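You operate a simulated robot arm through the tools that you are given. There is no shell and no other tool. Be economical: measure what you need, move in short steps, check, and stop when the job is done.

The job below is to be done with a simulated two-armed robot. You get a single attempt, and the scene is never put back.

TASK
On the small table, fold the blue cloth in half, so that its two short edges meet.
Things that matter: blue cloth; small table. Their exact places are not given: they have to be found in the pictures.

It is judged by the outcome, as a careful person would: the job done as asked, and still so three seconds after it is handed in. It fails if anything else is knocked over, pushed out of place, dropped, spilled or broken. Flat cloth is picked up by pressing the open fingertips on it (5 to 10 N) and closing them slowly along it; thin cloth reads only 2 to 8 mm in the jaws.

THE ROBOT
Two 7-joint arms with four-finger grippers on one trunk, on a base that drives. Base frame: it is fixed to the floor where the robot stands at the start and does not move with it; the origin is under the middle of the robot, x ahead of it, y to its left, z up. Units: m, degrees, N and s.
The left shoulder is at the start at [0.04, 0.181, 1.13], the right one opposite. With the tool pointing down near the work surface each hand reaches from about 0.26 to 0.82 m from the robot's upright axis, wherever it stands, measured 20 degrees to its own side. Places, roughly: small table [0.7, -0.1, 0.8]. Payload 3.67 kg a hand.
The tool frame of a hand sits at the grasp point between the pads (the TCP): z along the fingers, y along the line on which they close. The tips reach 0.028 m beyond it. Largest opening 0.112 m; the body of the gripper starts 0.073 m behind the TCP.
Orientation is told as [roll, pitch, yaw] about the base's x, y, z axes, in that order, counted from this pose: with the fingers straight down and closing along the base's y, the tool's x points along the base's -x, its y along +y and its z along -z.

THE INTERFACE
- The arms move only by the tool move_arm. It takes "left_targets", "right_targets" or both (then of equal length, played together; a hand with none holds still); each is a list of rows, each an object of numbers (a shift or turn left out is 0, a gripper value left out holds the last): "rx", "ry", "rz": the turn, a rotation vector about the base's x, y, z in degrees; "dx", "dy", "dz": the shift along the base's x, y, z in m; "claw": the opening, from 0 (shut) to 1 (fully open). In form: [{"rx": .., "ry": .., "rz": .., "dx": .., "dy": .., "dz": .., "claw": ..}, ...]. A call has 1 to 10 rows; each row is the pose to reach, as a shift and turn from the pose commanded when the call began. Rows are played at 5 a second. More than 0.05 m and 8.6 degrees between two rows, or a gripper value outside its range, and nothing of the call is played. A pose out of reach is approached as far as the arm can. The call stops where the force on the tool passes 40 N (or 10 N more than at its start, if that is more) or the arm is blocked; 0.2 s more then pass. Each finger halts on what it meets, pressing with about 32 N; the grip force reading is that of the motor and also rises with nothing between the fingers. The clock runs only during rows and for 0.2 s after the last one: add rows that repeat a pose to give the fingers time. It gives the time, the measured TCP pose, the force on the tool (base axes), the opening and the grip force at its end, in the units of the frame above (readings bear some noise), with the torque about the TCP (base axes, N m) and any sound that the robot's microphone picked up.
- Cameras (640 x 400 px; columns grow to the right, rows downward): "scene" is now at [0.0859, -0.0355, 1.3326]; the picture's right is [-0.49, -0.87, 0.00], its down [-0.70, 0.39, -0.60] and it looks along [0.52, -0.29, -0.80] (base axes); focal length 266 px, centre (320, 200). "left" rides on the left gripper at [0.06, 0.018, -0.104] in its tool frame; the picture's right is [-0.29, 0.96, 0.00], its down [-0.80, -0.24, -0.55] and it looks along [-0.53, -0.16, 0.83] (tool axes); focal length 234 px, centre (320, 200). "right" rides on the right gripper at [0.06, -0.018, -0.104] in its tool frame; the picture's right is [0.29, 0.96, 0.00], its down [-0.80, 0.24, -0.55] and it looks along [-0.53, 0.16, 0.83] (tool axes); focal length 234 px, centre (320, 200).
- snapshot(camera): a new picture of that camera. The clock stands still meanwhile.
- move_column(by): slides the trunk up (or, below 0, down) by that many m; the arms and the scene camera ride with it, the base frame stays. It gives what a move gives, with no picture.
- drive_base(legs): drives the robot by 1 to 6 legs, each [ahead, left, turn to the left] in m, m and degrees, along the robot's own axes; the way and the turn of a leg run together, so that a leg with both is an arc; at most 1.5 m and 180 degrees a leg. The arms and the cameras ride along, it lands a little off, and it stops where it bumps. It gives what a move gives.
- turn_head(pan, tilt): turns the head with the scene camera to pan (to the left, within 86 degrees either way) and tilt (down, from -29 to 69), counted from straight ahead of the robot. It gives what a move gives.
- probe_pixels(camera, pixels): for up to 12 pixels [column, row] of the newest picture of that camera ("zoom" is the newest enlarged one), the place [x, y, z] in the base frame of the surface seen there, good to about 0.003 m. The clock stands still meanwhile.
- inspect(camera, box): a new picture of the part [left, top, right, bottom] of that camera's present view, enlarged. The clock stands still meanwhile.
- job_done(): hands the job in; it is judged then, once.

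Work in short steps. Measure before you move; look again where a grasp or a placing could have gone wrong, and mend it. You have 80 turns and 58 pictures in all, those below and enlarged ones among them. Open the grippers and draw the arms clear of the work before you hand the job in, unless the task says otherwise; then end with one line.

The tools are called after "Emit:" by a JSON object that holds its "fn" and its "kwargs". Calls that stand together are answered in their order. move_arm: Moves the arms, as the interface text tells. Its arguments: {"type":"object","properties":{"left_targets":{"type":"array","items":{"type":"object","properties":{"rx":{"type":"number"},"ry":{"type":"number"},"rz":{"type":"number"},"dx":{"type":"number"},"dy":{"type":"number"},"dz":{"type":"number"},"claw":{"type":"number"}}}},"right_targets":{"type":"array","items":{"type":"object","properties":{"rx":{"type":"number"},"ry":{"type":"number"},"rz":{"type":"number"},"dx":{"type":"number"},"dy":{"type":"number"},"dz":{"type":"number"},"claw":{"type":"number"}}}}},"required":[]} The other tools are called the same way: move_column (by) slides the trunk up or down; drive_base (legs) drives the base; turn_head (pan, tilt) turns the head that bears the scene camera; snapshot (camera) takes a picture; probe_pixels (camera, pixels) gives the place of the surface under pixels of a picture; inspect (camera, box) takes an enlarged picture of a part of a camera's view; job_done () hands the job in.

At the start:

```text
clock: 0.0
left_position: [0.5078, -0.0039, 0.9959]
left_tool_rot: [0.0, 0.0, 0.0]
left_contact_force: [-0.3, -0.6, -0.1]
left_torque: [-0.03, 0.0, 0.03]
left_finger_gap: 0.1117
left_grip_force: 0.1
right_position: [0.442, -0.5441, 1.0064]
right_tool_rot: [0.0, 0.0, 0.0]
right_contact_force: [0.3, -0.4, 0.5]
right_torque: [0.01, -0.05, 0.02]
right_finger_gap: 0.112
right_grip_force: 0.1
trunk travel left (down, up): [-0.25, 0.264]
robot x, y, heading: [0.0002, -0.0, 0.1]
head pan, tilt: [-29.0, 53.3]
```

scene: 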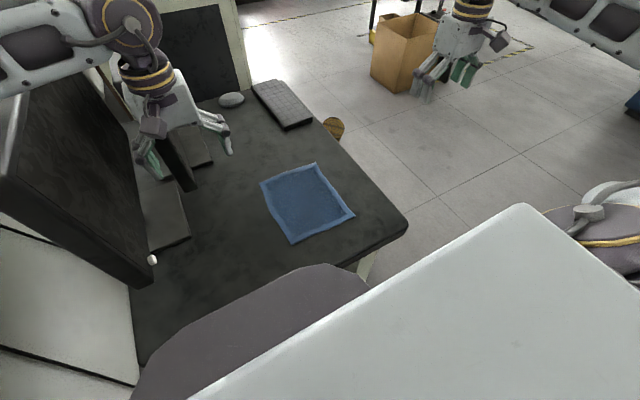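
right: 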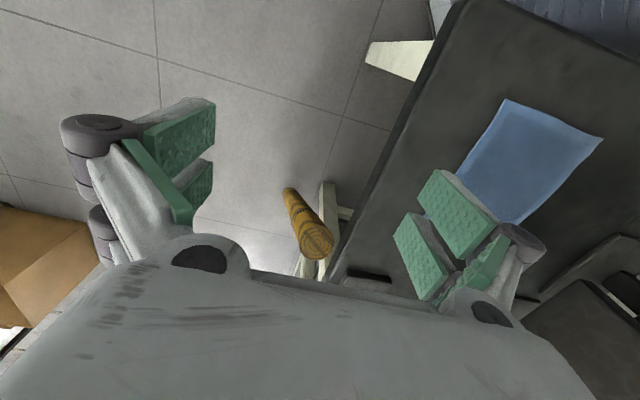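
left: 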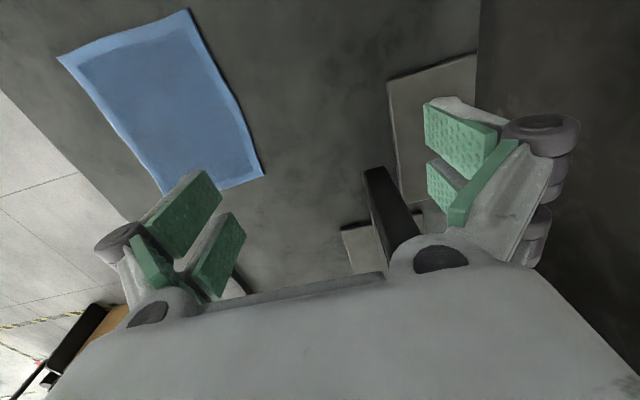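

The blue cloth lies at about (307,203) in the scene picture. I'll enlarge it to measure its corners.

Emit:
{"fn": "inspect", "kwargs": {"camera": "scene", "box": [220, 130, 420, 260]}}

Emit:
{"fn": "probe_pixels", "kwargs": {"camera": "scene", "pixels": [[261, 183], [314, 165], [353, 216], [292, 242], [307, 203], [405, 225], [340, 150], [280, 270], [230, 190], [290, 120], [283, 90]]}}

```text
3.08 times, centred on (320, 195) of scene
```

zoom: 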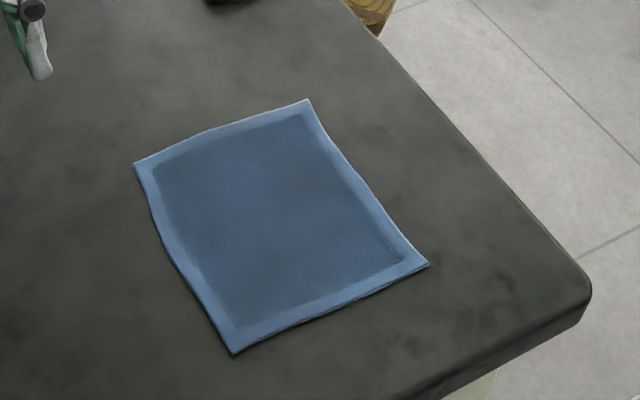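

```text
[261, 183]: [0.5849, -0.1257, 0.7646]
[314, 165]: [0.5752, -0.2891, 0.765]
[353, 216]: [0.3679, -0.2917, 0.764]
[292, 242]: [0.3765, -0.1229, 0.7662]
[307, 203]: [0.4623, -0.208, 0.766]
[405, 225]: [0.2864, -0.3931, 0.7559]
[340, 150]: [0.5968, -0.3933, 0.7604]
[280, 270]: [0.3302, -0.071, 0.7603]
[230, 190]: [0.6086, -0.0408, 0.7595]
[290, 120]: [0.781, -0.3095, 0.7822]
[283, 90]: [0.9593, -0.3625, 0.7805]
```

The cloth spans x≈0.37–0.58 and y≈-0.125 to -0.29, so its short edges are at x≈0.58 and x≈0.37. Before repositioning, I'll check what the grey and white shapes at the bottom of the picture are.

Emit:
{"fn": "probe_pixels", "kwargs": {"camera": "scene", "pixels": [[250, 330], [320, 275], [450, 320], [525, 210], [600, 380], [180, 390], [150, 260], [185, 180], [185, 235], [600, 200], [330, 125]]}}

Emit:
{"fn": "turn_head", "kwargs": {"pan": -80, "tilt": 50}}

Emit:
{"fn": "snapshot", "kwargs": {"camera": "scene"}}

```text
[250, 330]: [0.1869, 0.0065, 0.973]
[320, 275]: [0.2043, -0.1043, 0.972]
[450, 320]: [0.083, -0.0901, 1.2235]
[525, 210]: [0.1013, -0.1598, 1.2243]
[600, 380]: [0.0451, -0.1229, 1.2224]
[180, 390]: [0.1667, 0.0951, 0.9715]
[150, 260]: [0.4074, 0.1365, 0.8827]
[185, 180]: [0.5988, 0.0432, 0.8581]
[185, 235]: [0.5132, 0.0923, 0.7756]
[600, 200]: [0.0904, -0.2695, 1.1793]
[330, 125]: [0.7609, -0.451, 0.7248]
```

```text
clock: 1.2
left_position: [0.5072, -0.004, 0.9953]
left_tool_rot: [0.1, 0.0, 0.1]
left_contact_force: [-0.4, -0.3, 0.1]
left_torque: [0.01, -0.01, 0.0]
left_finger_gap: 0.112
left_grip_force: 0.0
right_position: [0.443, -0.5441, 1.0079]
right_tool_rot: [0.0, 0.0, 0.1]
right_contact_force: [1.4, 0.1, -0.5]
right_torque: [-0.01, -0.03, -0.01]
right_finger_gap: 0.1117
right_grip_force: 0.0
trunk travel left (down, up): [-0.25, 0.264]
robot x, y, heading: [0.0003, 0.0001, -0.1]
head pan, tilt: [-80.0, 50.0]
```

```text
53 pictures are left
```

scene: 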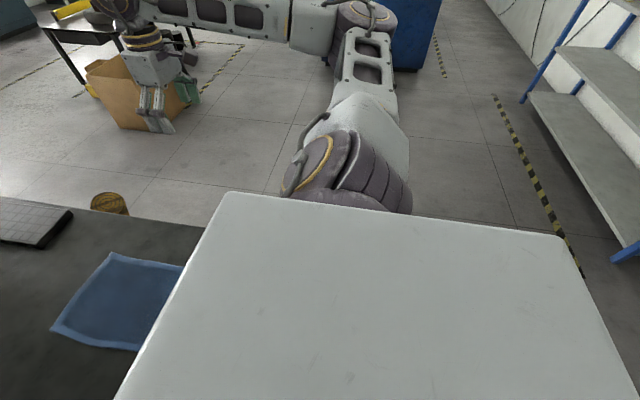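

The grey and white shapes are the robot's own torso, and the floor behind and to the right is clear. I'll back up 0.12 m and shift 0.2 m right so the robot is centred on the cloth.

Emit:
{"fn": "drive_base", "kwargs": {"legs": [[-0.12, 0, 0], [0, -0.2, 0]]}}

Emit:
{"fn": "turn_head", "kwargs": {"pan": 0, "tilt": 50}}

Emit:
{"fn": "snapshot", "kwargs": {"camera": "scene"}}

```text
clock: 3.7
left_position: [0.3861, -0.2017, 0.9947]
left_tool_rot: [0.0, 0.0, 0.1]
left_contact_force: [-0.2, -0.5, 0.4]
left_torque: [-0.01, -0.01, 0.0]
left_finger_gap: 0.112
left_grip_force: 0.0
right_position: [0.3207, -0.7449, 1.0085]
right_tool_rot: [-0.1, 0.0, 0.1]
right_contact_force: [1.2, -0.8, 0.4]
right_torque: [0.03, -0.02, -0.02]
right_finger_gap: 0.112
right_grip_force: 0.2
trunk travel left (down, up): [-0.25, 0.264]
robot x, y, heading: [-0.1226, -0.1998, 0.0]
head pan, tilt: [-80.0, 50.0]
```

```text
clock: 5.2
left_position: [0.3869, -0.2022, 0.9959]
left_tool_rot: [0.0, 0.0, 0.1]
left_contact_force: [0.3, -0.2, 0.1]
left_torque: [-0.01, -0.04, -0.03]
left_finger_gap: 0.1119
left_grip_force: 0.0
right_position: [0.3211, -0.7441, 1.0079]
right_tool_rot: [-0.1, 0.1, 0.1]
right_contact_force: [-0.9, -0.4, -1.0]
right_torque: [0.05, 0.01, -0.01]
right_finger_gap: 0.1118
right_grip_force: 0.0
trunk travel left (down, up): [-0.25, 0.264]
robot x, y, heading: [-0.1167, -0.1968, 0.3]
head pan, tilt: [0.0, 50.0]
```

```text
52 pictures are left
```

scene: 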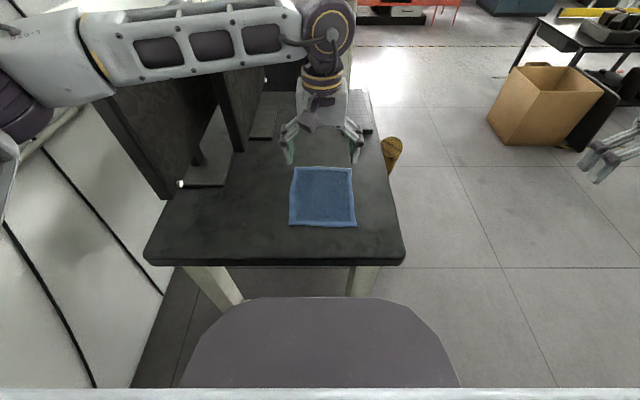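

The robot is now centred on the cloth. I'll bring both hands above the far corners, with the grippers closing along y and opened to about 22 mm, staying at z≈0.9.

Emit:
{"fn": "move_arm", "kwargs": {"left_targets": [{"dx": 0.03, "dy": 0.009, "claw": 0.6}, {"dx": 0.065, "dy": 0.018, "dz": -0.01, "claw": 0.4}, {"dx": 0.1, "dy": 0.028, "dz": -0.025, "claw": 0.3}, {"dx": 0.13, "dy": 0.037, "dz": -0.04, "claw": 0.2}, {"dx": 0.16, "dy": 0.046, "dz": -0.06, "claw": 0.2}, {"dx": 0.191, "dy": 0.055, "dz": -0.08, "claw": 0.2}, {"dx": 0.191, "dy": 0.055, "dz": -0.096, "claw": 0.2}], "right_targets": [{"dx": 0.04, "dy": 0.02, "claw": 0.6}, {"dx": 0.08, "dy": 0.04, "claw": 0.4}, {"dx": 0.12, "dy": 0.06, "claw": 0.3}, {"dx": 0.16, "dy": 0.085, "claw": 0.2}, {"dx": 0.19, "dy": 0.12, "claw": 0.2}, {"dx": 0.22, "dy": 0.155, "claw": 0.2}, {"dx": 0.25, "dy": 0.19, "claw": 0.2}]}}

Emit:
{"fn": "snapshot", "kwargs": {"camera": "scene"}}

```text
clock: 6.8
left_position: [0.5772, -0.1446, 0.8986]
left_tool_rot: [-0.1, 0.0, 0.1]
left_contact_force: [0.2, 0.0, -0.1]
left_torque: [-0.03, 0.01, 0.02]
left_finger_gap: 0.0226
left_grip_force: 0.0
right_position: [0.5723, -0.5518, 1.0082]
right_tool_rot: [-0.1, 0.0, 0.0]
right_contact_force: [0.5, -0.6, -0.1]
right_torque: [0.0, 0.01, -0.01]
right_finger_gap: 0.0222
right_grip_force: 0.1
trunk travel left (down, up): [-0.25, 0.264]
robot x, y, heading: [-0.1194, -0.2005, 0.2]
head pan, tilt: [0.0, 50.0]
```

```text
51 pictures are left
```

scene: 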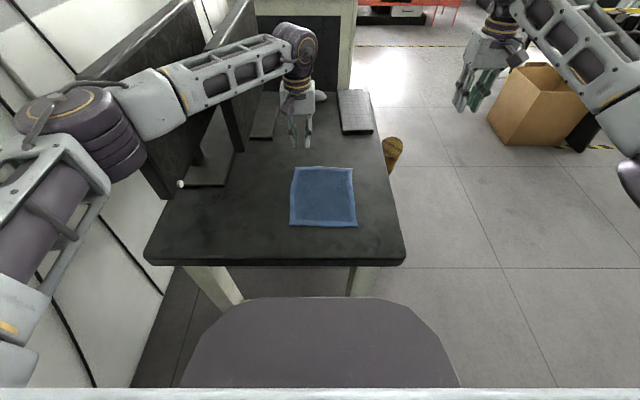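

The left forearm passes near the dark board, so I'll probe its clearance before lowering.

Emit:
{"fn": "probe_pixels", "kwargs": {"camera": "scene", "pixels": [[222, 75], [180, 93], [270, 55], [299, 60], [215, 45], [150, 60], [165, 130], [255, 10], [180, 184], [225, 110], [290, 170], [352, 168]]}}

Emit:
{"fn": "snapshot", "kwargs": {"camera": "left"}}

```text
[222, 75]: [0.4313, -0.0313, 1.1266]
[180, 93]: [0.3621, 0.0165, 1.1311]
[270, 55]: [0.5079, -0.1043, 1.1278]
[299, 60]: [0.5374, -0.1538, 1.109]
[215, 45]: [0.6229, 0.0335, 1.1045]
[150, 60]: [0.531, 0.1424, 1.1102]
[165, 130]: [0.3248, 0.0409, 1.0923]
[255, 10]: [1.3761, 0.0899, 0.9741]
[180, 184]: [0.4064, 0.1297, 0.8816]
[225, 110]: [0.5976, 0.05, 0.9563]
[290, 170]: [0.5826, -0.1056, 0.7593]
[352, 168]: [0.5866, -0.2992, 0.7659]
```

```text
50 pictures are left
```

left: 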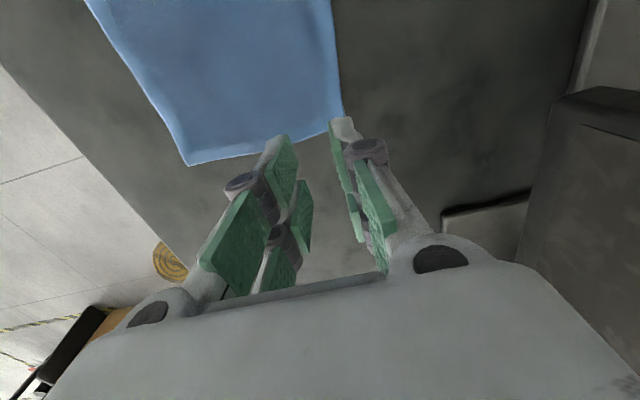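

The boards are at x>0.4, well ahead of the forearm. I'll bring the right hand in and refine the corner positions from an enlarged picture first.

Emit:
{"fn": "inspect", "kwargs": {"camera": "scene", "box": [270, 140, 380, 240]}}

Emit:
{"fn": "probe_pixels", "kwargs": {"camera": "left", "pixels": [[342, 114], [189, 164], [265, 150]]}}

Emit:
{"fn": "move_arm", "kwargs": {"right_targets": [{"dy": 0.04, "claw": 0.2}, {"dy": 0.08}, {"dy": 0.12, "dz": -0.01}, {"dy": 0.155, "dz": -0.03}, {"dy": 0.19, "dz": -0.05}, {"dy": 0.225, "dz": -0.075}, {"dy": 0.25, "dz": -0.108}, {"dy": 0.265, "dz": -0.108}]}}

```text
4.00 times, centred on (325, 190) of scene
```

zoom: 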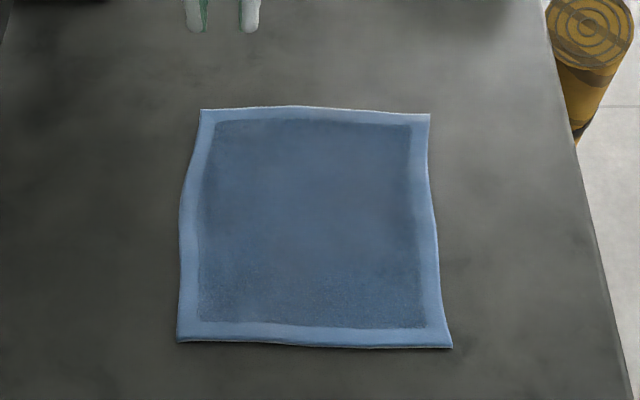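

```text
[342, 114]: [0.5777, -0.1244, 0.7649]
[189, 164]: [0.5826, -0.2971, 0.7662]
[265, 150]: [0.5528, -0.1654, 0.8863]
```

```text
clock: 8.6
left_position: [0.5764, -0.146, 0.8993]
left_tool_rot: [0.0, -0.1, 0.1]
left_contact_force: [-0.1, 0.2, -0.2]
left_torque: [-0.01, -0.04, -0.01]
left_finger_gap: 0.0223
left_grip_force: 0.1
right_position: [0.5707, -0.2894, 0.9006]
right_tool_rot: [-0.1, 0.0, 0.1]
right_contact_force: [0.2, 0.0, 0.3]
right_torque: [0.01, 0.01, -0.01]
right_finger_gap: 0.0225
right_grip_force: 0.0
trunk travel left (down, up): [-0.25, 0.264]
robot x, y, heading: [-0.1223, -0.1997, 0.1]
head pan, tilt: [0.0, 50.0]
```

Emit:
{"fn": "probe_pixels", "kwargs": {"camera": "zoom", "pixels": [[202, 111], [428, 116], [315, 108], [449, 346], [180, 340], [315, 345], [220, 112], [405, 115], [182, 230], [437, 230]]}}

Emit:
{"fn": "snapshot", "kwargs": {"camera": "right"}}

```text
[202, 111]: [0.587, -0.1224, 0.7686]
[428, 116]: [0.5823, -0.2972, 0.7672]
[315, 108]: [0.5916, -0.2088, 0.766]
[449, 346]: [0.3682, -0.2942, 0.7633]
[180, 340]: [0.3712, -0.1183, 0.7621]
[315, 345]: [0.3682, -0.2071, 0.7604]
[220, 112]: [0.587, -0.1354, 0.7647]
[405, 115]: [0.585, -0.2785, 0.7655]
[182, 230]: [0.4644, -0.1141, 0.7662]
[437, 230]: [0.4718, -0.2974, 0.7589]
```

```text
48 pictures are left
```

right: 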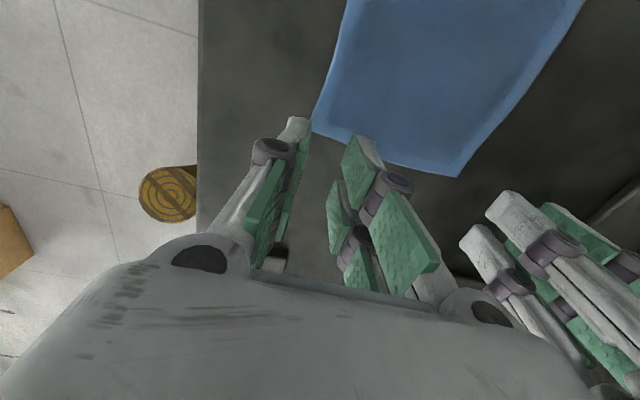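

Refined corners: far (0.586,-0.123) and (0.582,-0.297), near (0.371,-0.118) and (0.368,-0.294). I'll lower both hands to just above the cloth.

Emit:
{"fn": "move_arm", "kwargs": {"left_targets": [{"dx": 0.001, "dz": -0.03}, {"dx": 0.002, "dz": -0.06}, {"dx": 0.002, "dz": -0.08}, {"dx": 0.002, "dz": -0.096}, {"dx": 0.002, "dz": -0.1}], "right_targets": [{"dx": 0.004, "dy": 0.01, "dz": -0.03}, {"dx": 0.006, "dy": 0.016, "dz": -0.06}, {"dx": 0.006, "dy": 0.016, "dz": -0.08}, {"dx": 0.006, "dy": 0.016, "dz": -0.096}, {"dx": 0.006, "dy": 0.016, "dz": -0.1}]}}

Emit:
{"fn": "inspect", "kwargs": {"camera": "scene", "box": [260, 110, 390, 240]}}

```text
clock: 9.8
left_position: [0.5786, -0.1473, 0.798]
left_tool_rot: [0.0, 0.0, 0.0]
left_contact_force: [1.0, -0.4, -0.4]
left_torque: [0.02, 0.01, -0.02]
left_finger_gap: 0.0223
left_grip_force: 0.2
right_position: [0.5784, -0.2728, 0.8002]
right_tool_rot: [0.0, 0.0, 0.1]
right_contact_force: [0.0, -0.5, -0.1]
right_torque: [-0.03, 0.03, 0.0]
right_finger_gap: 0.0225
right_grip_force: 0.0
trunk travel left (down, up): [-0.25, 0.264]
robot x, y, heading: [-0.1201, -0.1975, -0.0]
head pan, tilt: [0.0, 50.0]
```

```text
3.08 times, centred on (325, 175) of scene
```

zoom: 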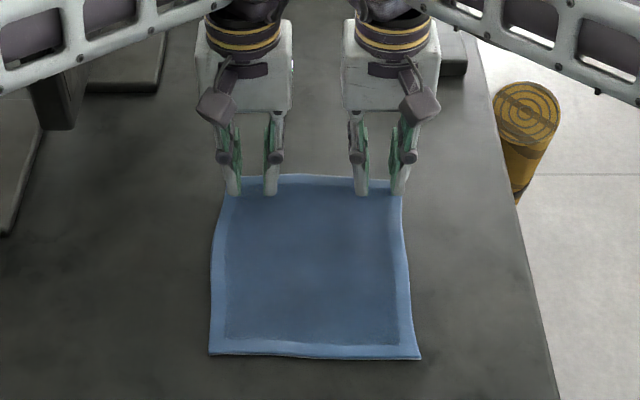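

Both hands are well placed at the far corners. I'll press down in small steps until I read 5–10 N.

Emit:
{"fn": "move_arm", "kwargs": {"left_targets": [{"dz": -0.003}, {"dz": -0.005}, {"dz": -0.007}], "right_targets": [{"dz": -0.003}, {"dz": -0.005}, {"dz": -0.007}]}}

```text
clock: 10.6
left_position: [0.5792, -0.1469, 0.7919]
left_tool_rot: [0.0, -0.1, 0.0]
left_contact_force: [-0.5, 0.1, 2.2]
left_torque: [0.01, 0.06, -0.01]
left_finger_gap: 0.0224
left_grip_force: 0.0
right_position: [0.577, -0.2732, 0.793]
right_tool_rot: [-0.1, 0.0, 0.0]
right_contact_force: [-0.2, 0.3, 0.4]
right_torque: [0.04, 0.0, -0.03]
right_finger_gap: 0.0224
right_grip_force: 0.0
trunk travel left (down, up): [-0.25, 0.264]
robot x, y, heading: [-0.122, -0.2005, 0.3]
head pan, tilt: [0.0, 50.0]
```

Contact is just beginning, with 2.2 N on the left. I'll press a little further.

Emit:
{"fn": "move_arm", "kwargs": {"left_targets": [{"dz": -0.001}, {"dz": -0.002}], "right_targets": [{"dz": -0.0015}, {"dz": -0.003}]}}

```text
clock: 11.2
left_position: [0.5775, -0.1478, 0.7909]
left_tool_rot: [0.0, -0.1, 0.1]
left_contact_force: [1.7, 1.4, 6.3]
left_torque: [0.02, -0.01, 0.02]
left_finger_gap: 0.0224
left_grip_force: 0.0
right_position: [0.5767, -0.2706, 0.791]
right_tool_rot: [0.0, -0.1, 0.1]
right_contact_force: [0.3, -0.3, 3.9]
right_torque: [-0.01, 0.01, -0.01]
right_finger_gap: 0.0224
right_grip_force: 0.2
trunk travel left (down, up): [-0.25, 0.264]
robot x, y, heading: [-0.1196, -0.2016, 0.0]
head pan, tilt: [0.0, 50.0]
```

The left reads 6.3 N and the right 3.9 N. I'll press both slightly more, then close slowly.

Emit:
{"fn": "move_arm", "kwargs": {"left_targets": [{"dz": -0.0005, "claw": 0.2}, {"dz": -0.0005, "claw": 0.17}, {"dz": -0.0005, "claw": 0.14}, {"dz": -0.0005, "claw": 0.11}, {"dz": -0.0005, "claw": 0.08}, {"dz": -0.0005, "claw": 0.05}, {"dz": -0.0005, "claw": 0.02}, {"dz": -0.0005, "claw": 0}, {"dz": -0.0005, "claw": 0}], "right_targets": [{"dz": -0.0015, "claw": 0.2}, {"dz": -0.0015, "claw": 0.17}, {"dz": -0.0015, "claw": 0.14}, {"dz": -0.0015, "claw": 0.11}, {"dz": -0.0015, "claw": 0.08}, {"dz": -0.0015, "claw": 0.05}, {"dz": -0.0015, "claw": 0.02}, {"dz": -0.0015, "claw": 0}, {"dz": -0.0015, "claw": 0}]}}

Emit:
{"fn": "inspect", "kwargs": {"camera": "scene", "box": [260, 110, 390, 240]}}

```text
clock: 13.2
left_position: [0.5782, -0.1498, 0.7906]
left_tool_rot: [-0.1, -0.1, 0.0]
left_contact_force: [-0.2, -17.9, 2.8]
left_torque: [-0.46, 0.03, 0.05]
left_finger_gap: 0.0039
left_grip_force: 31.9
right_position: [0.5775, -0.2708, 0.7892]
right_tool_rot: [0.1, -0.1, 0.1]
right_contact_force: [-1.0, 17.2, 8.7]
right_torque: [0.49, 0.07, 0.01]
right_finger_gap: 0.0045
right_grip_force: 32.0
trunk travel left (down, up): [-0.25, 0.264]
robot x, y, heading: [-0.1179, -0.1994, -0.1]
head pan, tilt: [0.0, 50.0]
```

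```text
3.08 times, centred on (325, 175) of scene
```

zoom: 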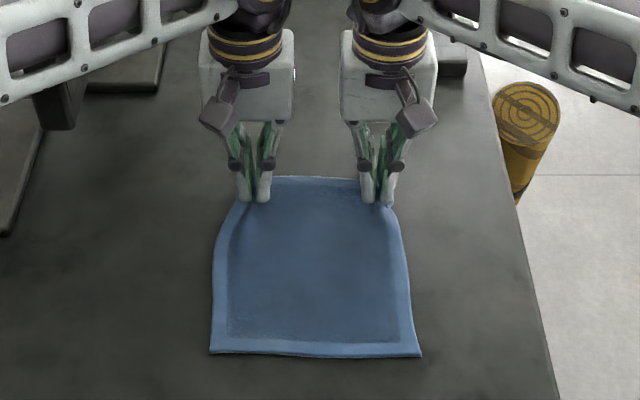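

Both hands hold cloth (gaps 3.9 and 4.5 mm). I'll start the arc to the halfway point, tilting the hands so the fingers turn forward as the cloth comes over.

Emit:
{"fn": "move_arm", "kwargs": {"left_targets": [{"dx": -0.0055, "dy": -0.0015, "dz": 0.0235, "ry": -4.2, "claw": 0}, {"dx": -0.0174, "dy": -0.0015, "dz": 0.045, "ry": -8.3}, {"dx": -0.0354, "dy": -0.0015, "dz": 0.063, "ry": -12.5}, {"dx": -0.058, "dy": -0.0015, "dz": 0.077, "ry": -16.7}, {"dx": -0.084, "dy": -0.0015, "dz": 0.0855, "ry": -20.8}, {"dx": -0.1118, "dy": -0.0015, "dz": 0.0875, "ry": -25}], "right_targets": [{"dx": -0.0055, "dy": 0.0015, "dz": 0.0235, "ry": -4.2, "claw": 0}, {"dx": -0.0174, "dy": 0.0015, "dz": 0.045, "ry": -8.3}, {"dx": -0.0354, "dy": 0.0015, "dz": 0.063, "ry": -12.5}, {"dx": -0.058, "dy": 0.0015, "dz": 0.077, "ry": -16.7}, {"dx": -0.084, "dy": 0.0015, "dz": 0.0855, "ry": -20.8}, {"dx": -0.1118, "dy": 0.0015, "dz": 0.0875, "ry": -25}]}}

Emit:
{"fn": "inspect", "kwargs": {"camera": "scene", "box": [240, 110, 400, 250]}}

```text
clock: 14.6
left_position: [0.4664, -0.1474, 0.8787]
left_tool_rot: [0.0, -25.2, 0.0]
left_contact_force: [0.3, -15.7, 0.1]
left_torque: [-0.42, -0.01, -0.16]
left_finger_gap: 0.004
left_grip_force: 31.8
right_position: [0.4654, -0.2701, 0.876]
right_tool_rot: [0.0, -25.1, 0.2]
right_contact_force: [-1.1, 15.9, 0.7]
right_torque: [0.41, -0.04, 0.16]
right_finger_gap: 0.0043
right_grip_force: 32.2
trunk travel left (down, up): [-0.25, 0.264]
robot x, y, heading: [-0.1199, -0.1994, 0.1]
head pan, tilt: [0.0, 50.0]
```

```text
2.86 times, centred on (320, 180) of scene
```

zoom: 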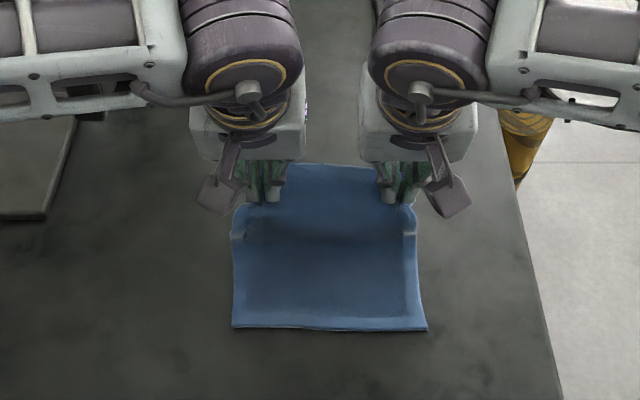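

The cloth is held and its near edge hasn't moved. I'll continue over the second half of the arc, stopping just above the table.

Emit:
{"fn": "move_arm", "kwargs": {"left_targets": [{"dx": -0.0278, "dz": -0.0041, "ry": -4.2}, {"dx": -0.0536, "dz": -0.0142, "ry": -8.3}, {"dx": -0.0759, "dz": -0.0297, "ry": -12.5}, {"dx": -0.0934, "dz": -0.0496, "ry": -16.7}, {"dx": -0.1048, "dz": -0.0687, "ry": -20.8}], "right_targets": [{"dx": -0.0278, "dz": -0.0041, "ry": -4.2}, {"dx": -0.0536, "dz": -0.0142, "ry": -8.3}, {"dx": -0.0759, "dz": -0.0297, "ry": -12.5}, {"dx": -0.0934, "dz": -0.0496, "ry": -16.7}, {"dx": -0.1048, "dz": -0.0687, "ry": -20.8}]}}

Emit:
{"fn": "inspect", "kwargs": {"camera": "scene", "box": [240, 120, 400, 260]}}

Emit:
{"fn": "snapshot", "kwargs": {"camera": "left"}}

```text
clock: 15.8
left_position: [0.3621, -0.1487, 0.8083]
left_tool_rot: [-0.2, -46.0, 0.2]
left_contact_force: [-0.6, -17.4, 0.0]
left_torque: [-0.34, -0.01, -0.31]
left_finger_gap: 0.004
left_grip_force: 32.4
right_position: [0.3598, -0.2713, 0.8086]
right_tool_rot: [-0.1, -45.9, 0.1]
right_contact_force: [-0.4, 17.4, -0.5]
right_torque: [0.37, 0.03, 0.33]
right_finger_gap: 0.0039
right_grip_force: 32.5
trunk travel left (down, up): [-0.25, 0.264]
robot x, y, heading: [-0.1153, -0.1981, 0.1]
head pan, tilt: [0.0, 50.0]
```

```text
2.86 times, centred on (320, 190) of scene
```

zoom: 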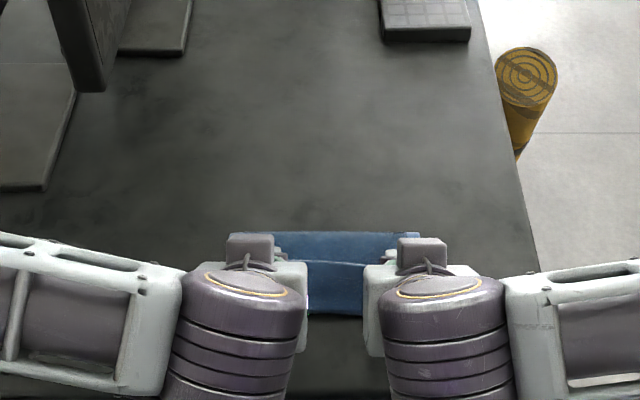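

```text
43 pictures are left
```

left: 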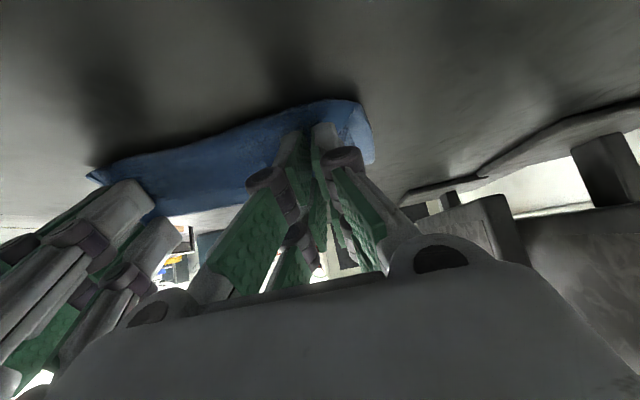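

The cloth is nearly folded over, with the fingertips about 25 mm above the table. I'll probe the visible edges between the hands before setting it down.

Emit:
{"fn": "inspect", "kwargs": {"camera": "scene", "box": [290, 190, 350, 240]}}

Emit:
{"fn": "probe_pixels", "kwargs": {"camera": "left", "pixels": [[250, 128], [320, 103], [370, 160], [356, 110], [180, 155], [95, 172], [290, 118]]}}

```text
8.00 times, centred on (320, 215) of scene
```

zoom: 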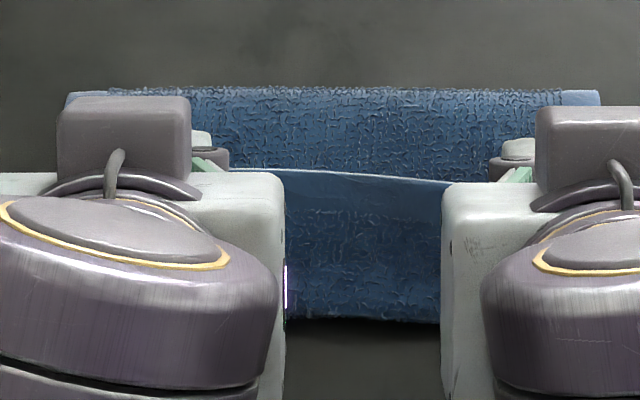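

```text
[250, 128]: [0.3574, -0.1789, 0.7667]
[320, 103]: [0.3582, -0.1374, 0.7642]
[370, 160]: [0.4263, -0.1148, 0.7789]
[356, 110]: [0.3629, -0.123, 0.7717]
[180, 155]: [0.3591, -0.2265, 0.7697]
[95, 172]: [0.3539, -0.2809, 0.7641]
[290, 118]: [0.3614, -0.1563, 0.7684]
```

Emit:
{"fn": "probe_pixels", "kwargs": {"camera": "zoom", "pixels": [[340, 171], [410, 178], [350, 318], [400, 318], [370, 250], [340, 88], [80, 94], [590, 94], [340, 130], [300, 316]]}}

```text
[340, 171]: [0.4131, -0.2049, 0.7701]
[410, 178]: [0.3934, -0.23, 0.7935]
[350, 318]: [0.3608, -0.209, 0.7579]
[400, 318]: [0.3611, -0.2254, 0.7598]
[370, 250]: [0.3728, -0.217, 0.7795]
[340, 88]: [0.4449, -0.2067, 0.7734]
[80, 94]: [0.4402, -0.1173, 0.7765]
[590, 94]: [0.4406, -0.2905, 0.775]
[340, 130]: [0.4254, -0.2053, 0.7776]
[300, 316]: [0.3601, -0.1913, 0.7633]
```

The near edge now reads x≈0.360, so it slid about 9 mm. I'll set the held edge down at a matching x and look again before releasing.

Emit:
{"fn": "move_arm", "kwargs": {"left_targets": [{"dx": -0.007, "dz": -0.008, "ry": -2}, {"dx": -0.014, "dz": -0.015, "ry": -4}, {"dx": -0.016, "dz": -0.02, "ry": -4}], "right_targets": [{"dx": -0.007, "dz": -0.008, "ry": -2}, {"dx": -0.014, "dz": -0.015, "ry": -4}, {"dx": -0.016, "dz": -0.02, "ry": -4}]}}

Emit:
{"fn": "inspect", "kwargs": {"camera": "scene", "box": [280, 180, 360, 240]}}

Emit:
{"fn": "snapshot", "kwargs": {"camera": "right"}}

```text
clock: 16.6
left_position: [0.3518, -0.152, 0.8]
left_tool_rot: [-0.8, -51.1, 0.7]
left_contact_force: [-3.8, -4.2, 16.8]
left_torque: [-0.05, 0.03, -0.09]
left_finger_gap: 0.0036
left_grip_force: 31.9
right_position: [0.3485, -0.2678, 0.7999]
right_tool_rot: [0.8, -51.3, -0.3]
right_contact_force: [-3.5, 6.0, 17.8]
right_torque: [0.09, 0.07, 0.1]
right_finger_gap: 0.0032
right_grip_force: 31.8
trunk travel left (down, up): [-0.25, 0.264]
robot x, y, heading: [-0.1231, -0.2007, -0.0]
head pan, tilt: [0.0, 50.0]
stopped in row 3 (right hand): the force on the tool passed its limit at 46 N (the readings are from after the stop); the commanded pose is now the measured one
```

```text
6.67 times, centred on (320, 210) of scene
```

zoom: 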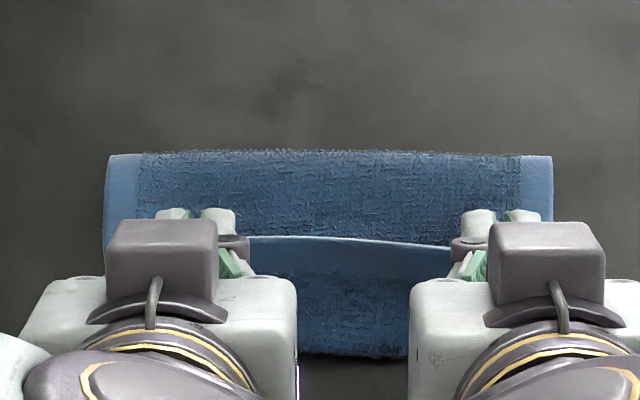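

```text
40 pictures are left
```

right: 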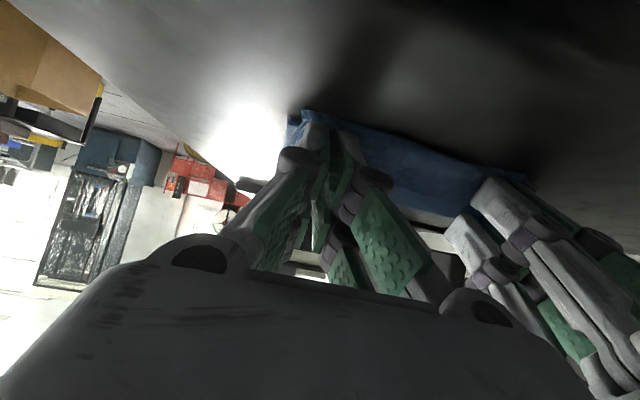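

The tips touched down, pressing about 17 N. I'll ease up slightly and probe the layout before releasing.

Emit:
{"fn": "move_arm", "kwargs": {"left_targets": [{"dz": 0.003}, {"dz": 0.003}], "right_targets": [{"dz": 0.003}, {"dz": 0.003}]}}

Emit:
{"fn": "inspect", "kwargs": {"camera": "scene", "box": [280, 180, 360, 240]}}

Emit:
{"fn": "probe_pixels", "kwargs": {"camera": "zoom", "pixels": [[330, 350], [380, 352], [330, 310], [330, 270], [330, 250], [330, 232], [330, 200], [330, 160], [330, 145], [115, 158], [545, 160], [400, 250]]}}

```text
clock: 17.2
left_position: [0.3502, -0.151, 0.8004]
left_tool_rot: [-0.7, -50.9, 0.7]
left_contact_force: [-1.1, -10.5, 8.5]
left_torque: [-0.25, 0.03, -0.12]
left_finger_gap: 0.0033
left_grip_force: 32.0
right_position: [0.3498, -0.2684, 0.7996]
right_tool_rot: [0.5, -51.0, -0.4]
right_contact_force: [-1.5, 11.5, 9.8]
right_torque: [0.21, 0.01, 0.19]
right_finger_gap: 0.0033
right_grip_force: 31.8
trunk travel left (down, up): [-0.25, 0.264]
robot x, y, heading: [-0.1226, -0.1952, 0.5]
head pan, tilt: [0.0, 50.0]
```

```text
6.67 times, centred on (320, 210) of scene
```

zoom: 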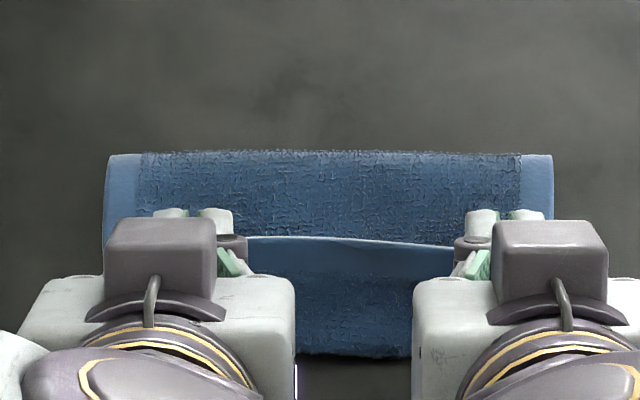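

```text
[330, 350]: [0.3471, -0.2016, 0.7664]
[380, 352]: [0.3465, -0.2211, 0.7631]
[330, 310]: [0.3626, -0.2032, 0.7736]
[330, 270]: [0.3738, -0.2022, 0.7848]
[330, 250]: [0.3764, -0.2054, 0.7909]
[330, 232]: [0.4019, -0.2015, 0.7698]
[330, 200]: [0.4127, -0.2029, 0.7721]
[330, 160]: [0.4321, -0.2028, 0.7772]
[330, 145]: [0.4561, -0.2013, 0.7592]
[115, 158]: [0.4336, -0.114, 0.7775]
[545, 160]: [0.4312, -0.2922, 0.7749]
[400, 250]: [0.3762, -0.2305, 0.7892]
```

The probes show the held edge standing at (0.376, z 0.79), with the cloth curling toward the robot to x≈0.347 and then under. The end of the upper layer is turned under as a flap. I'll lift a little and draw it toward the robot to straighten the upper layer.

Emit:
{"fn": "move_arm", "kwargs": {"left_targets": [{"dx": -0.005, "dz": 0.015}, {"dx": -0.015, "dz": 0.03}, {"dx": -0.03, "dz": 0.035}, {"dx": -0.042, "dz": 0.035}], "right_targets": [{"dx": -0.005, "dz": 0.015}, {"dx": -0.015, "dz": 0.03}, {"dx": -0.03, "dz": 0.035}, {"dx": -0.042, "dz": 0.035}]}}

Emit:
{"fn": "inspect", "kwargs": {"camera": "scene", "box": [280, 180, 360, 240]}}

Emit:
{"fn": "snapshot", "kwargs": {"camera": "left"}}

```text
clock: 18.2
left_position: [0.3097, -0.1504, 0.8359]
left_tool_rot: [-0.6, -50.8, 0.7]
left_contact_force: [-0.7, -11.2, -0.3]
left_torque: [-0.18, 0.02, -0.24]
left_finger_gap: 0.0036
left_grip_force: 31.8
right_position: [0.3091, -0.2694, 0.8333]
right_tool_rot: [0.4, -51.1, -0.5]
right_contact_force: [0.1, 11.7, -0.5]
right_torque: [0.21, 0.01, 0.21]
right_finger_gap: 0.0035
right_grip_force: 32.4
trunk travel left (down, up): [-0.25, 0.264]
robot x, y, heading: [-0.1226, -0.1989, 0.2]
head pan, tilt: [0.0, 50.0]
```

```text
6.67 times, centred on (320, 210) of scene
```

zoom: 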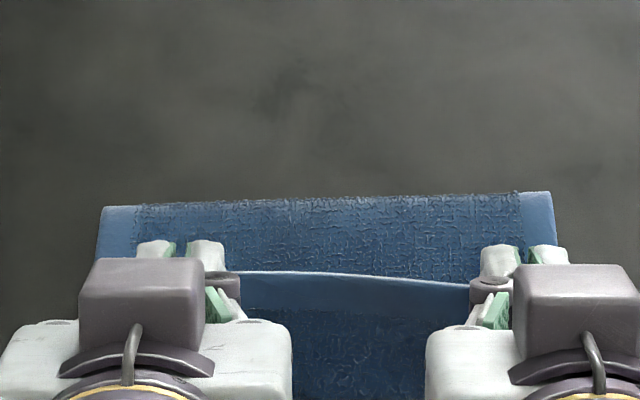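

```text
37 pictures are left
```

left: 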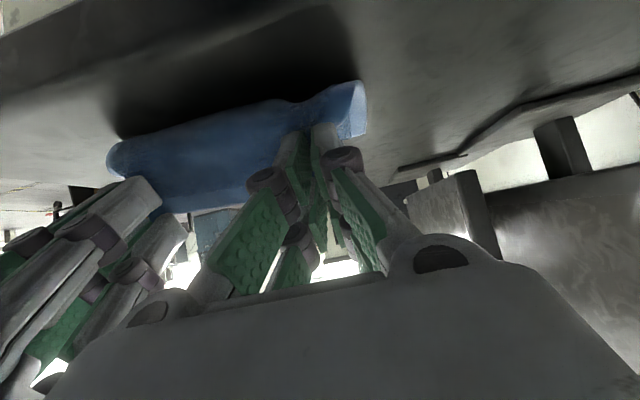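

The cloth has moved and looks rolled at the near side. I'll probe its profile again.

Emit:
{"fn": "probe_pixels", "kwargs": {"camera": "zoom", "pixels": [[340, 385], [340, 350], [340, 320], [340, 290], [340, 278], [340, 265], [340, 240], [340, 215], [340, 200], [340, 185], [115, 208], [540, 195]]}}

Emit:
{"fn": "probe_pixels", "kwargs": {"camera": "left", "pixels": [[118, 160], [200, 125], [200, 160], [200, 195], [280, 105], [300, 115], [345, 95], [360, 85], [362, 130], [345, 135], [250, 110]]}}

```text
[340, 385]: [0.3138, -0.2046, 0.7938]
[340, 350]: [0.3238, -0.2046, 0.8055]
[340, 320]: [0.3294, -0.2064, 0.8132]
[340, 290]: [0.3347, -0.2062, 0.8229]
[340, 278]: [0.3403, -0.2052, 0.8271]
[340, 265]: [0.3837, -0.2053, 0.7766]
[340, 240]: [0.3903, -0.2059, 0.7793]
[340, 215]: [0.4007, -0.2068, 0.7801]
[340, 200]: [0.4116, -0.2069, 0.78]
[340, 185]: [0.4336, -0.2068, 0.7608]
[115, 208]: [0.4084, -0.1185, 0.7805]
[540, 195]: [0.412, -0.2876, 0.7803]
```

```text
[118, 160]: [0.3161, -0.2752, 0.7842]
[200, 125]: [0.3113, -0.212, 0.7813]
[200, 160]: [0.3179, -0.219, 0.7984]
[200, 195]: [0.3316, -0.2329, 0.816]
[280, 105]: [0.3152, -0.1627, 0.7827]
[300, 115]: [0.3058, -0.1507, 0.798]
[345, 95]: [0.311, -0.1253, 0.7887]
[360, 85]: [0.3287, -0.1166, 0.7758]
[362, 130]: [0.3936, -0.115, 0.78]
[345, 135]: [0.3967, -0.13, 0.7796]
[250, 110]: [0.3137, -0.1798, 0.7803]
```

The profile shows that the fingers' own angle forces the gripped end to hang toward the robot and curl under. The whole cloth also slid about 2.5 cm. I'll undo this by lifting the held edge back up above the middle so the upper half hangs straight, then check.

Emit:
{"fn": "move_arm", "kwargs": {"left_targets": [{"dx": 0.015, "dz": 0.025, "ry": 4}, {"dx": 0.045, "dz": 0.045, "ry": 8}, {"dx": 0.08, "dz": 0.052, "ry": 13}, {"dx": 0.105, "dz": 0.052, "ry": 17}, {"dx": 0.126, "dz": 0.052, "ry": 21}], "right_targets": [{"dx": 0.015, "dz": 0.025, "ry": 4}, {"dx": 0.045, "dz": 0.045, "ry": 8}, {"dx": 0.08, "dz": 0.052, "ry": 13}, {"dx": 0.105, "dz": 0.052, "ry": 17}, {"dx": 0.126, "dz": 0.052, "ry": 21}]}}

Emit:
{"fn": "inspect", "kwargs": {"camera": "scene", "box": [260, 140, 380, 240]}}

```text
clock: 19.4
left_position: [0.4359, -0.1514, 0.8866]
left_tool_rot: [-0.4, -29.6, 0.4]
left_contact_force: [0.6, -10.3, -0.5]
left_torque: [-0.23, 0.03, -0.12]
left_finger_gap: 0.0037
left_grip_force: 32.1
right_position: [0.4344, -0.2697, 0.8846]
right_tool_rot: [0.4, -29.8, -0.2]
right_contact_force: [0.7, 9.7, -0.4]
right_torque: [0.25, 0.01, 0.15]
right_finger_gap: 0.0036
right_grip_force: 32.2
trunk travel left (down, up): [-0.25, 0.264]
robot x, y, heading: [-0.118, -0.201, -0.1]
head pan, tilt: [0.0, 50.0]
```

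```text
4.00 times, centred on (320, 190) of scene
```

zoom: 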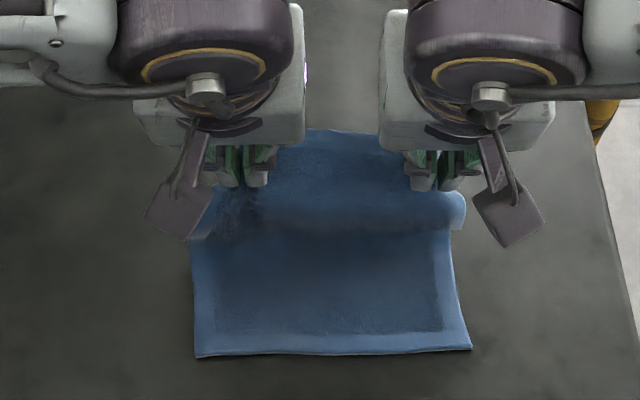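

Emit:
{"fn": "probe_pixels", "kwargs": {"camera": "zoom", "pixels": [[197, 354], [470, 347], [330, 350], [330, 300], [330, 250], [330, 230], [330, 215], [330, 190], [330, 160], [335, 135], [460, 205], [200, 225]]}}

```text
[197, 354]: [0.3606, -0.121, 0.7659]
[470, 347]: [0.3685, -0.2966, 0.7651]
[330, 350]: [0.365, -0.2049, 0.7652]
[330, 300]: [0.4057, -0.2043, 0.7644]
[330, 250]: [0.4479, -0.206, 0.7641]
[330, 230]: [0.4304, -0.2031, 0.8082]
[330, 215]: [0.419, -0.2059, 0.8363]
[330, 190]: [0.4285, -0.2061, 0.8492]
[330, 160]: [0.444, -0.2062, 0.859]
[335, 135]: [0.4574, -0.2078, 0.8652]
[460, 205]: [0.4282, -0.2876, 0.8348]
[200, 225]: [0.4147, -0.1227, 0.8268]
```

The near edge is back at x≈0.361–0.369, so the fold line is about 0.472. The upper half stands up but bends near the grip. While still high, I'll tilt the fingers to nearly horizontal so the cloth end hangs straight, leaning toward the robot.

Emit:
{"fn": "move_arm", "kwargs": {"left_targets": [{"dx": -0.006, "dz": -0.004, "ry": -7}, {"dx": -0.012, "dz": -0.008, "ry": -14}, {"dx": -0.018, "dz": -0.012, "ry": -21}, {"dx": -0.024, "dz": -0.016, "ry": -28}, {"dx": -0.03, "dz": -0.02, "ry": -35}, {"dx": -0.036, "dz": -0.024, "ry": -42}, {"dx": -0.042, "dz": -0.029, "ry": -50}], "right_targets": [{"dx": -0.006, "dz": -0.004, "ry": -7}, {"dx": -0.012, "dz": -0.008, "ry": -14}, {"dx": -0.018, "dz": -0.012, "ry": -21}, {"dx": -0.024, "dz": -0.016, "ry": -28}, {"dx": -0.03, "dz": -0.02, "ry": -35}, {"dx": -0.036, "dz": -0.024, "ry": -42}, {"dx": -0.042, "dz": -0.029, "ry": -50}]}}

Emit:
{"fn": "inspect", "kwargs": {"camera": "scene", "box": [260, 140, 380, 240]}}

Emit:
{"fn": "snapshot", "kwargs": {"camera": "left"}}

```text
clock: 21.0
left_position: [0.3946, -0.1492, 0.8579]
left_tool_rot: [-2.4, -79.9, 2.5]
left_contact_force: [0.2, -0.4, 0.6]
left_torque: [0.0, 0.01, 0.02]
left_finger_gap: 0.0031
left_grip_force: 31.2
right_position: [0.3914, -0.2587, 0.8622]
right_tool_rot: [0.7, -80.0, -1.0]
right_contact_force: [-0.1, 0.3, 0.3]
right_torque: [0.0, 0.0, -0.02]
right_finger_gap: 0.0
right_grip_force: 32.2
right hand out of reach, approached as far as the arm can: row 7
trunk travel left (down, up): [-0.25, 0.264]
robot x, y, heading: [-0.1173, -0.1981, 0.3]
head pan, tilt: [0.0, 50.0]
```

```text
4.00 times, centred on (320, 190) of scene
```

zoom: 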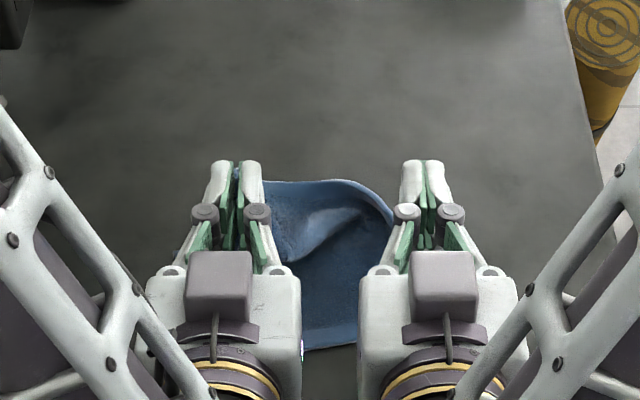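

```text
34 pictures are left
```

left: 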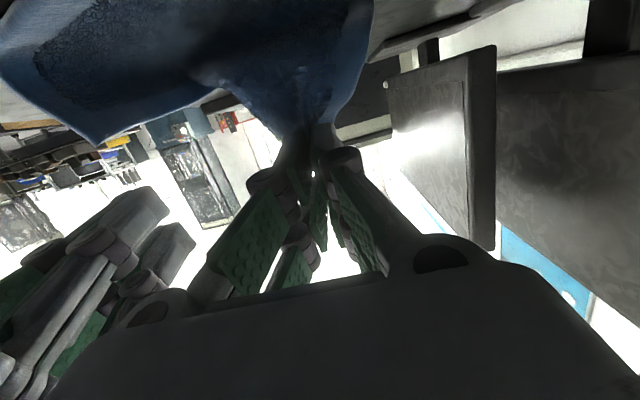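

The right hand lost the cloth (gap 0) and the left still holds. I'll move the right hand away to its side to see the cloth.

Emit:
{"fn": "move_arm", "kwargs": {"right_targets": [{"dy": -0.04, "dz": 0.01}, {"dy": -0.08, "dz": 0.02, "ry": 7}, {"dy": -0.12, "dz": 0.03, "ry": 14}, {"dy": -0.16, "dz": 0.05, "ry": 21}, {"dy": -0.2, "dz": 0.07, "ry": 28}, {"dy": -0.24, "dz": 0.09, "ry": 35}]}}

Emit:
{"fn": "inspect", "kwargs": {"camera": "scene", "box": [260, 140, 380, 240]}}

```text
clock: 22.6
left_position: [0.3935, -0.1527, 0.8583]
left_tool_rot: [-1.8, -79.8, 1.8]
left_contact_force: [0.1, -0.9, -0.2]
left_torque: [-0.02, -0.02, 0.09]
left_finger_gap: 0.0033
left_grip_force: 32.0
right_position: [0.387, -0.4048, 0.953]
right_tool_rot: [-11.5, -43.3, 22.9]
right_contact_force: [-0.3, -0.3, -0.2]
right_torque: [0.01, 0.05, -0.01]
right_finger_gap: 0.0
right_grip_force: 32.4
right hand out of reach, approached as far as the arm can: row 1, 2, 3, 4
trunk travel left (down, up): [-0.25, 0.264]
robot x, y, heading: [-0.1205, -0.1993, -0.1]
head pan, tilt: [0.0, 50.0]
stopped in row 6 (right hand): the arm was blocked; the commanded pose is now the measured one
```

```text
4.00 times, centred on (320, 190) of scene
```

zoom: 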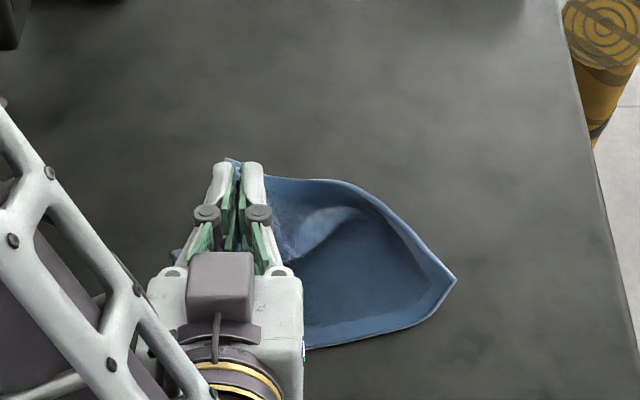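

The right far corner has fallen somewhere near pixel (455,280). I'll probe the cloth to understand its layout.

Emit:
{"fn": "probe_pixels", "kwargs": {"camera": "zoom", "pixels": [[455, 280], [430, 320], [360, 335], [310, 346], [420, 240], [370, 195], [300, 182], [235, 162], [340, 210], [340, 260], [320, 300], [400, 290]]}}

Emit:
{"fn": "snapshot", "kwargs": {"camera": "right"}}

```text
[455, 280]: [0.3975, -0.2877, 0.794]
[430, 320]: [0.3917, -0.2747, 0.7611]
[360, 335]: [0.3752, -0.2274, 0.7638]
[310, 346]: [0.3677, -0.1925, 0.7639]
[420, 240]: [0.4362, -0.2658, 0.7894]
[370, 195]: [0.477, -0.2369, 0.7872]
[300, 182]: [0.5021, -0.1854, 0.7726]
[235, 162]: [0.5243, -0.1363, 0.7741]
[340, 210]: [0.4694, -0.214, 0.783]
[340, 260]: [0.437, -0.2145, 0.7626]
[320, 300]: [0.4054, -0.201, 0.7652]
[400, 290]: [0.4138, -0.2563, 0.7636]
```

```text
32 pictures are left
```

right: 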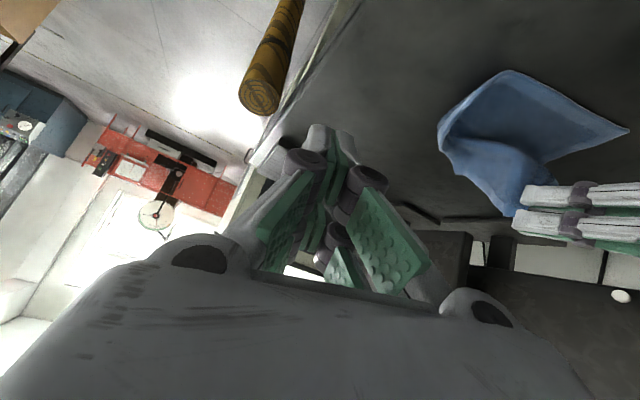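

The cloth is twisted. I'll swing the left corner back to the far side with the fingers vertical, lay the cloth out again, and start over with a better method.

Emit:
{"fn": "move_arm", "kwargs": {"left_targets": [{"dx": 0.01, "dz": 0.015, "ry": 8}, {"dx": 0.02, "dz": 0.025, "ry": 16}, {"dx": 0.035, "dz": 0.03, "ry": 24}, {"dx": 0.055, "dz": 0.03, "ry": 32}, {"dx": 0.08, "dz": 0.025, "ry": 40}, {"dx": 0.105, "dz": 0.015, "ry": 48}, {"dx": 0.13, "dz": 0.0, "ry": 56}, {"dx": 0.155, "dz": -0.02, "ry": 64}, {"dx": 0.175, "dz": -0.04, "ry": 72}, {"dx": 0.185, "dz": -0.055, "ry": 80}]}}

Emit:
{"fn": "inspect", "kwargs": {"camera": "scene", "box": [260, 120, 390, 240]}}

```text
clock: 24.8
left_position: [0.5792, -0.1507, 0.8017]
left_tool_rot: [-0.1, 0.4, 0.3]
left_contact_force: [0.5, -0.6, 0.9]
left_torque: [-0.07, -0.01, 0.01]
left_finger_gap: 0.0033
left_grip_force: 32.1
right_position: [0.3888, -0.4041, 0.9536]
right_tool_rot: [-11.3, -43.1, 22.9]
right_contact_force: [-0.1, 0.3, -1.1]
right_torque: [0.02, 0.0, -0.03]
right_finger_gap: 0.0001
right_grip_force: 32.1
trunk travel left (down, up): [-0.25, 0.264]
robot x, y, heading: [-0.1229, -0.2001, 0.1]
head pan, tilt: [0.0, 50.0]
```

```text
3.33 times, centred on (325, 180) of scene
```

zoom: 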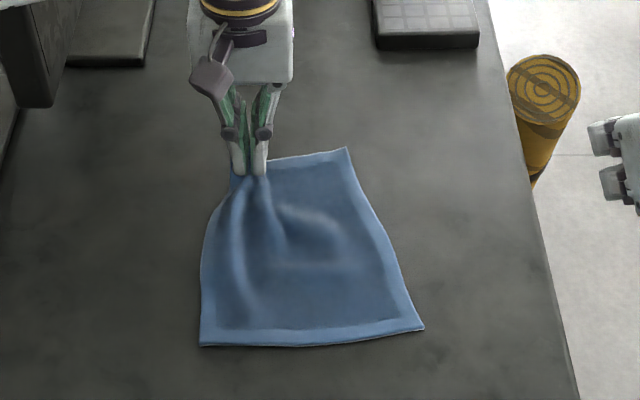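

The cloth is nearly flat again. I'll release the left corner and lift that hand, and bring the right hand back to vertical fingers, away from the cloth.

Emit:
{"fn": "move_arm", "kwargs": {"left_targets": [{"dz": -0.004, "claw": 0.05}, {"dz": -0.004, "claw": 0.12}, {"dz": -0.004, "claw": 0.2}, {"dz": 0.01, "claw": 0.25}, {"dz": 0.04}, {"dz": 0.08}, {"dz": 0.12}], "right_targets": [{"dx": 0.01, "dy": -0.01, "dz": 0.01, "rx": 0.36, "ry": 7.4, "rz": -2.9, "claw": 0.1}, {"dx": 0.02, "dy": -0.02, "dz": 0.02, "rx": 0.73, "ry": 14.9, "rz": -5.8, "claw": 0.2}, {"dx": 0.03, "dy": -0.03, "dz": 0.03, "rx": 1.1, "ry": 22.3, "rz": -8.7}, {"dx": 0.04, "dy": -0.03, "dz": 0.04, "rx": 1.46, "ry": 29.7, "rz": -11.6}, {"dx": 0.05, "dy": -0.03, "dz": 0.05, "rx": 1.8, "ry": 37.2, "rz": -14.5}, {"dx": 0.06, "dy": -0.03, "dz": 0.06, "rx": 2.2, "ry": 44.6, "rz": -17.4}, {"dx": 0.08, "dy": -0.03, "dz": 0.06, "rx": 2.2, "ry": 44.6, "rz": -17.4}]}}

Emit:
{"fn": "inspect", "kwargs": {"camera": "scene", "box": [260, 120, 390, 240]}}

```text
clock: 26.4
left_position: [0.5799, -0.1488, 0.9244]
left_tool_rot: [-0.2, 0.2, 0.4]
left_contact_force: [0.1, 0.2, 0.0]
left_torque: [0.0, -0.07, -0.01]
left_finger_gap: 0.0281
left_grip_force: 0.2
right_position: [0.468, -0.4346, 1.0137]
right_tool_rot: [0.1, 0.2, -0.1]
right_contact_force: [0.6, 0.6, 0.4]
right_torque: [0.02, 0.0, -0.03]
right_finger_gap: 0.0224
right_grip_force: 0.1
trunk travel left (down, up): [-0.25, 0.264]
robot x, y, heading: [-0.1232, -0.199, -0.2]
head pan, tilt: [0.0, 50.0]
```

```text
3.33 times, centred on (325, 180) of scene
```

zoom: 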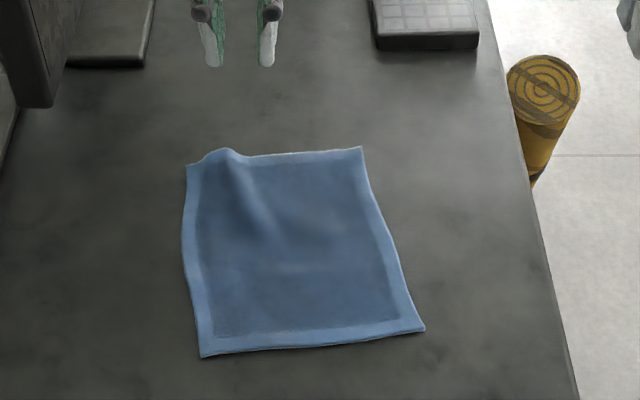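

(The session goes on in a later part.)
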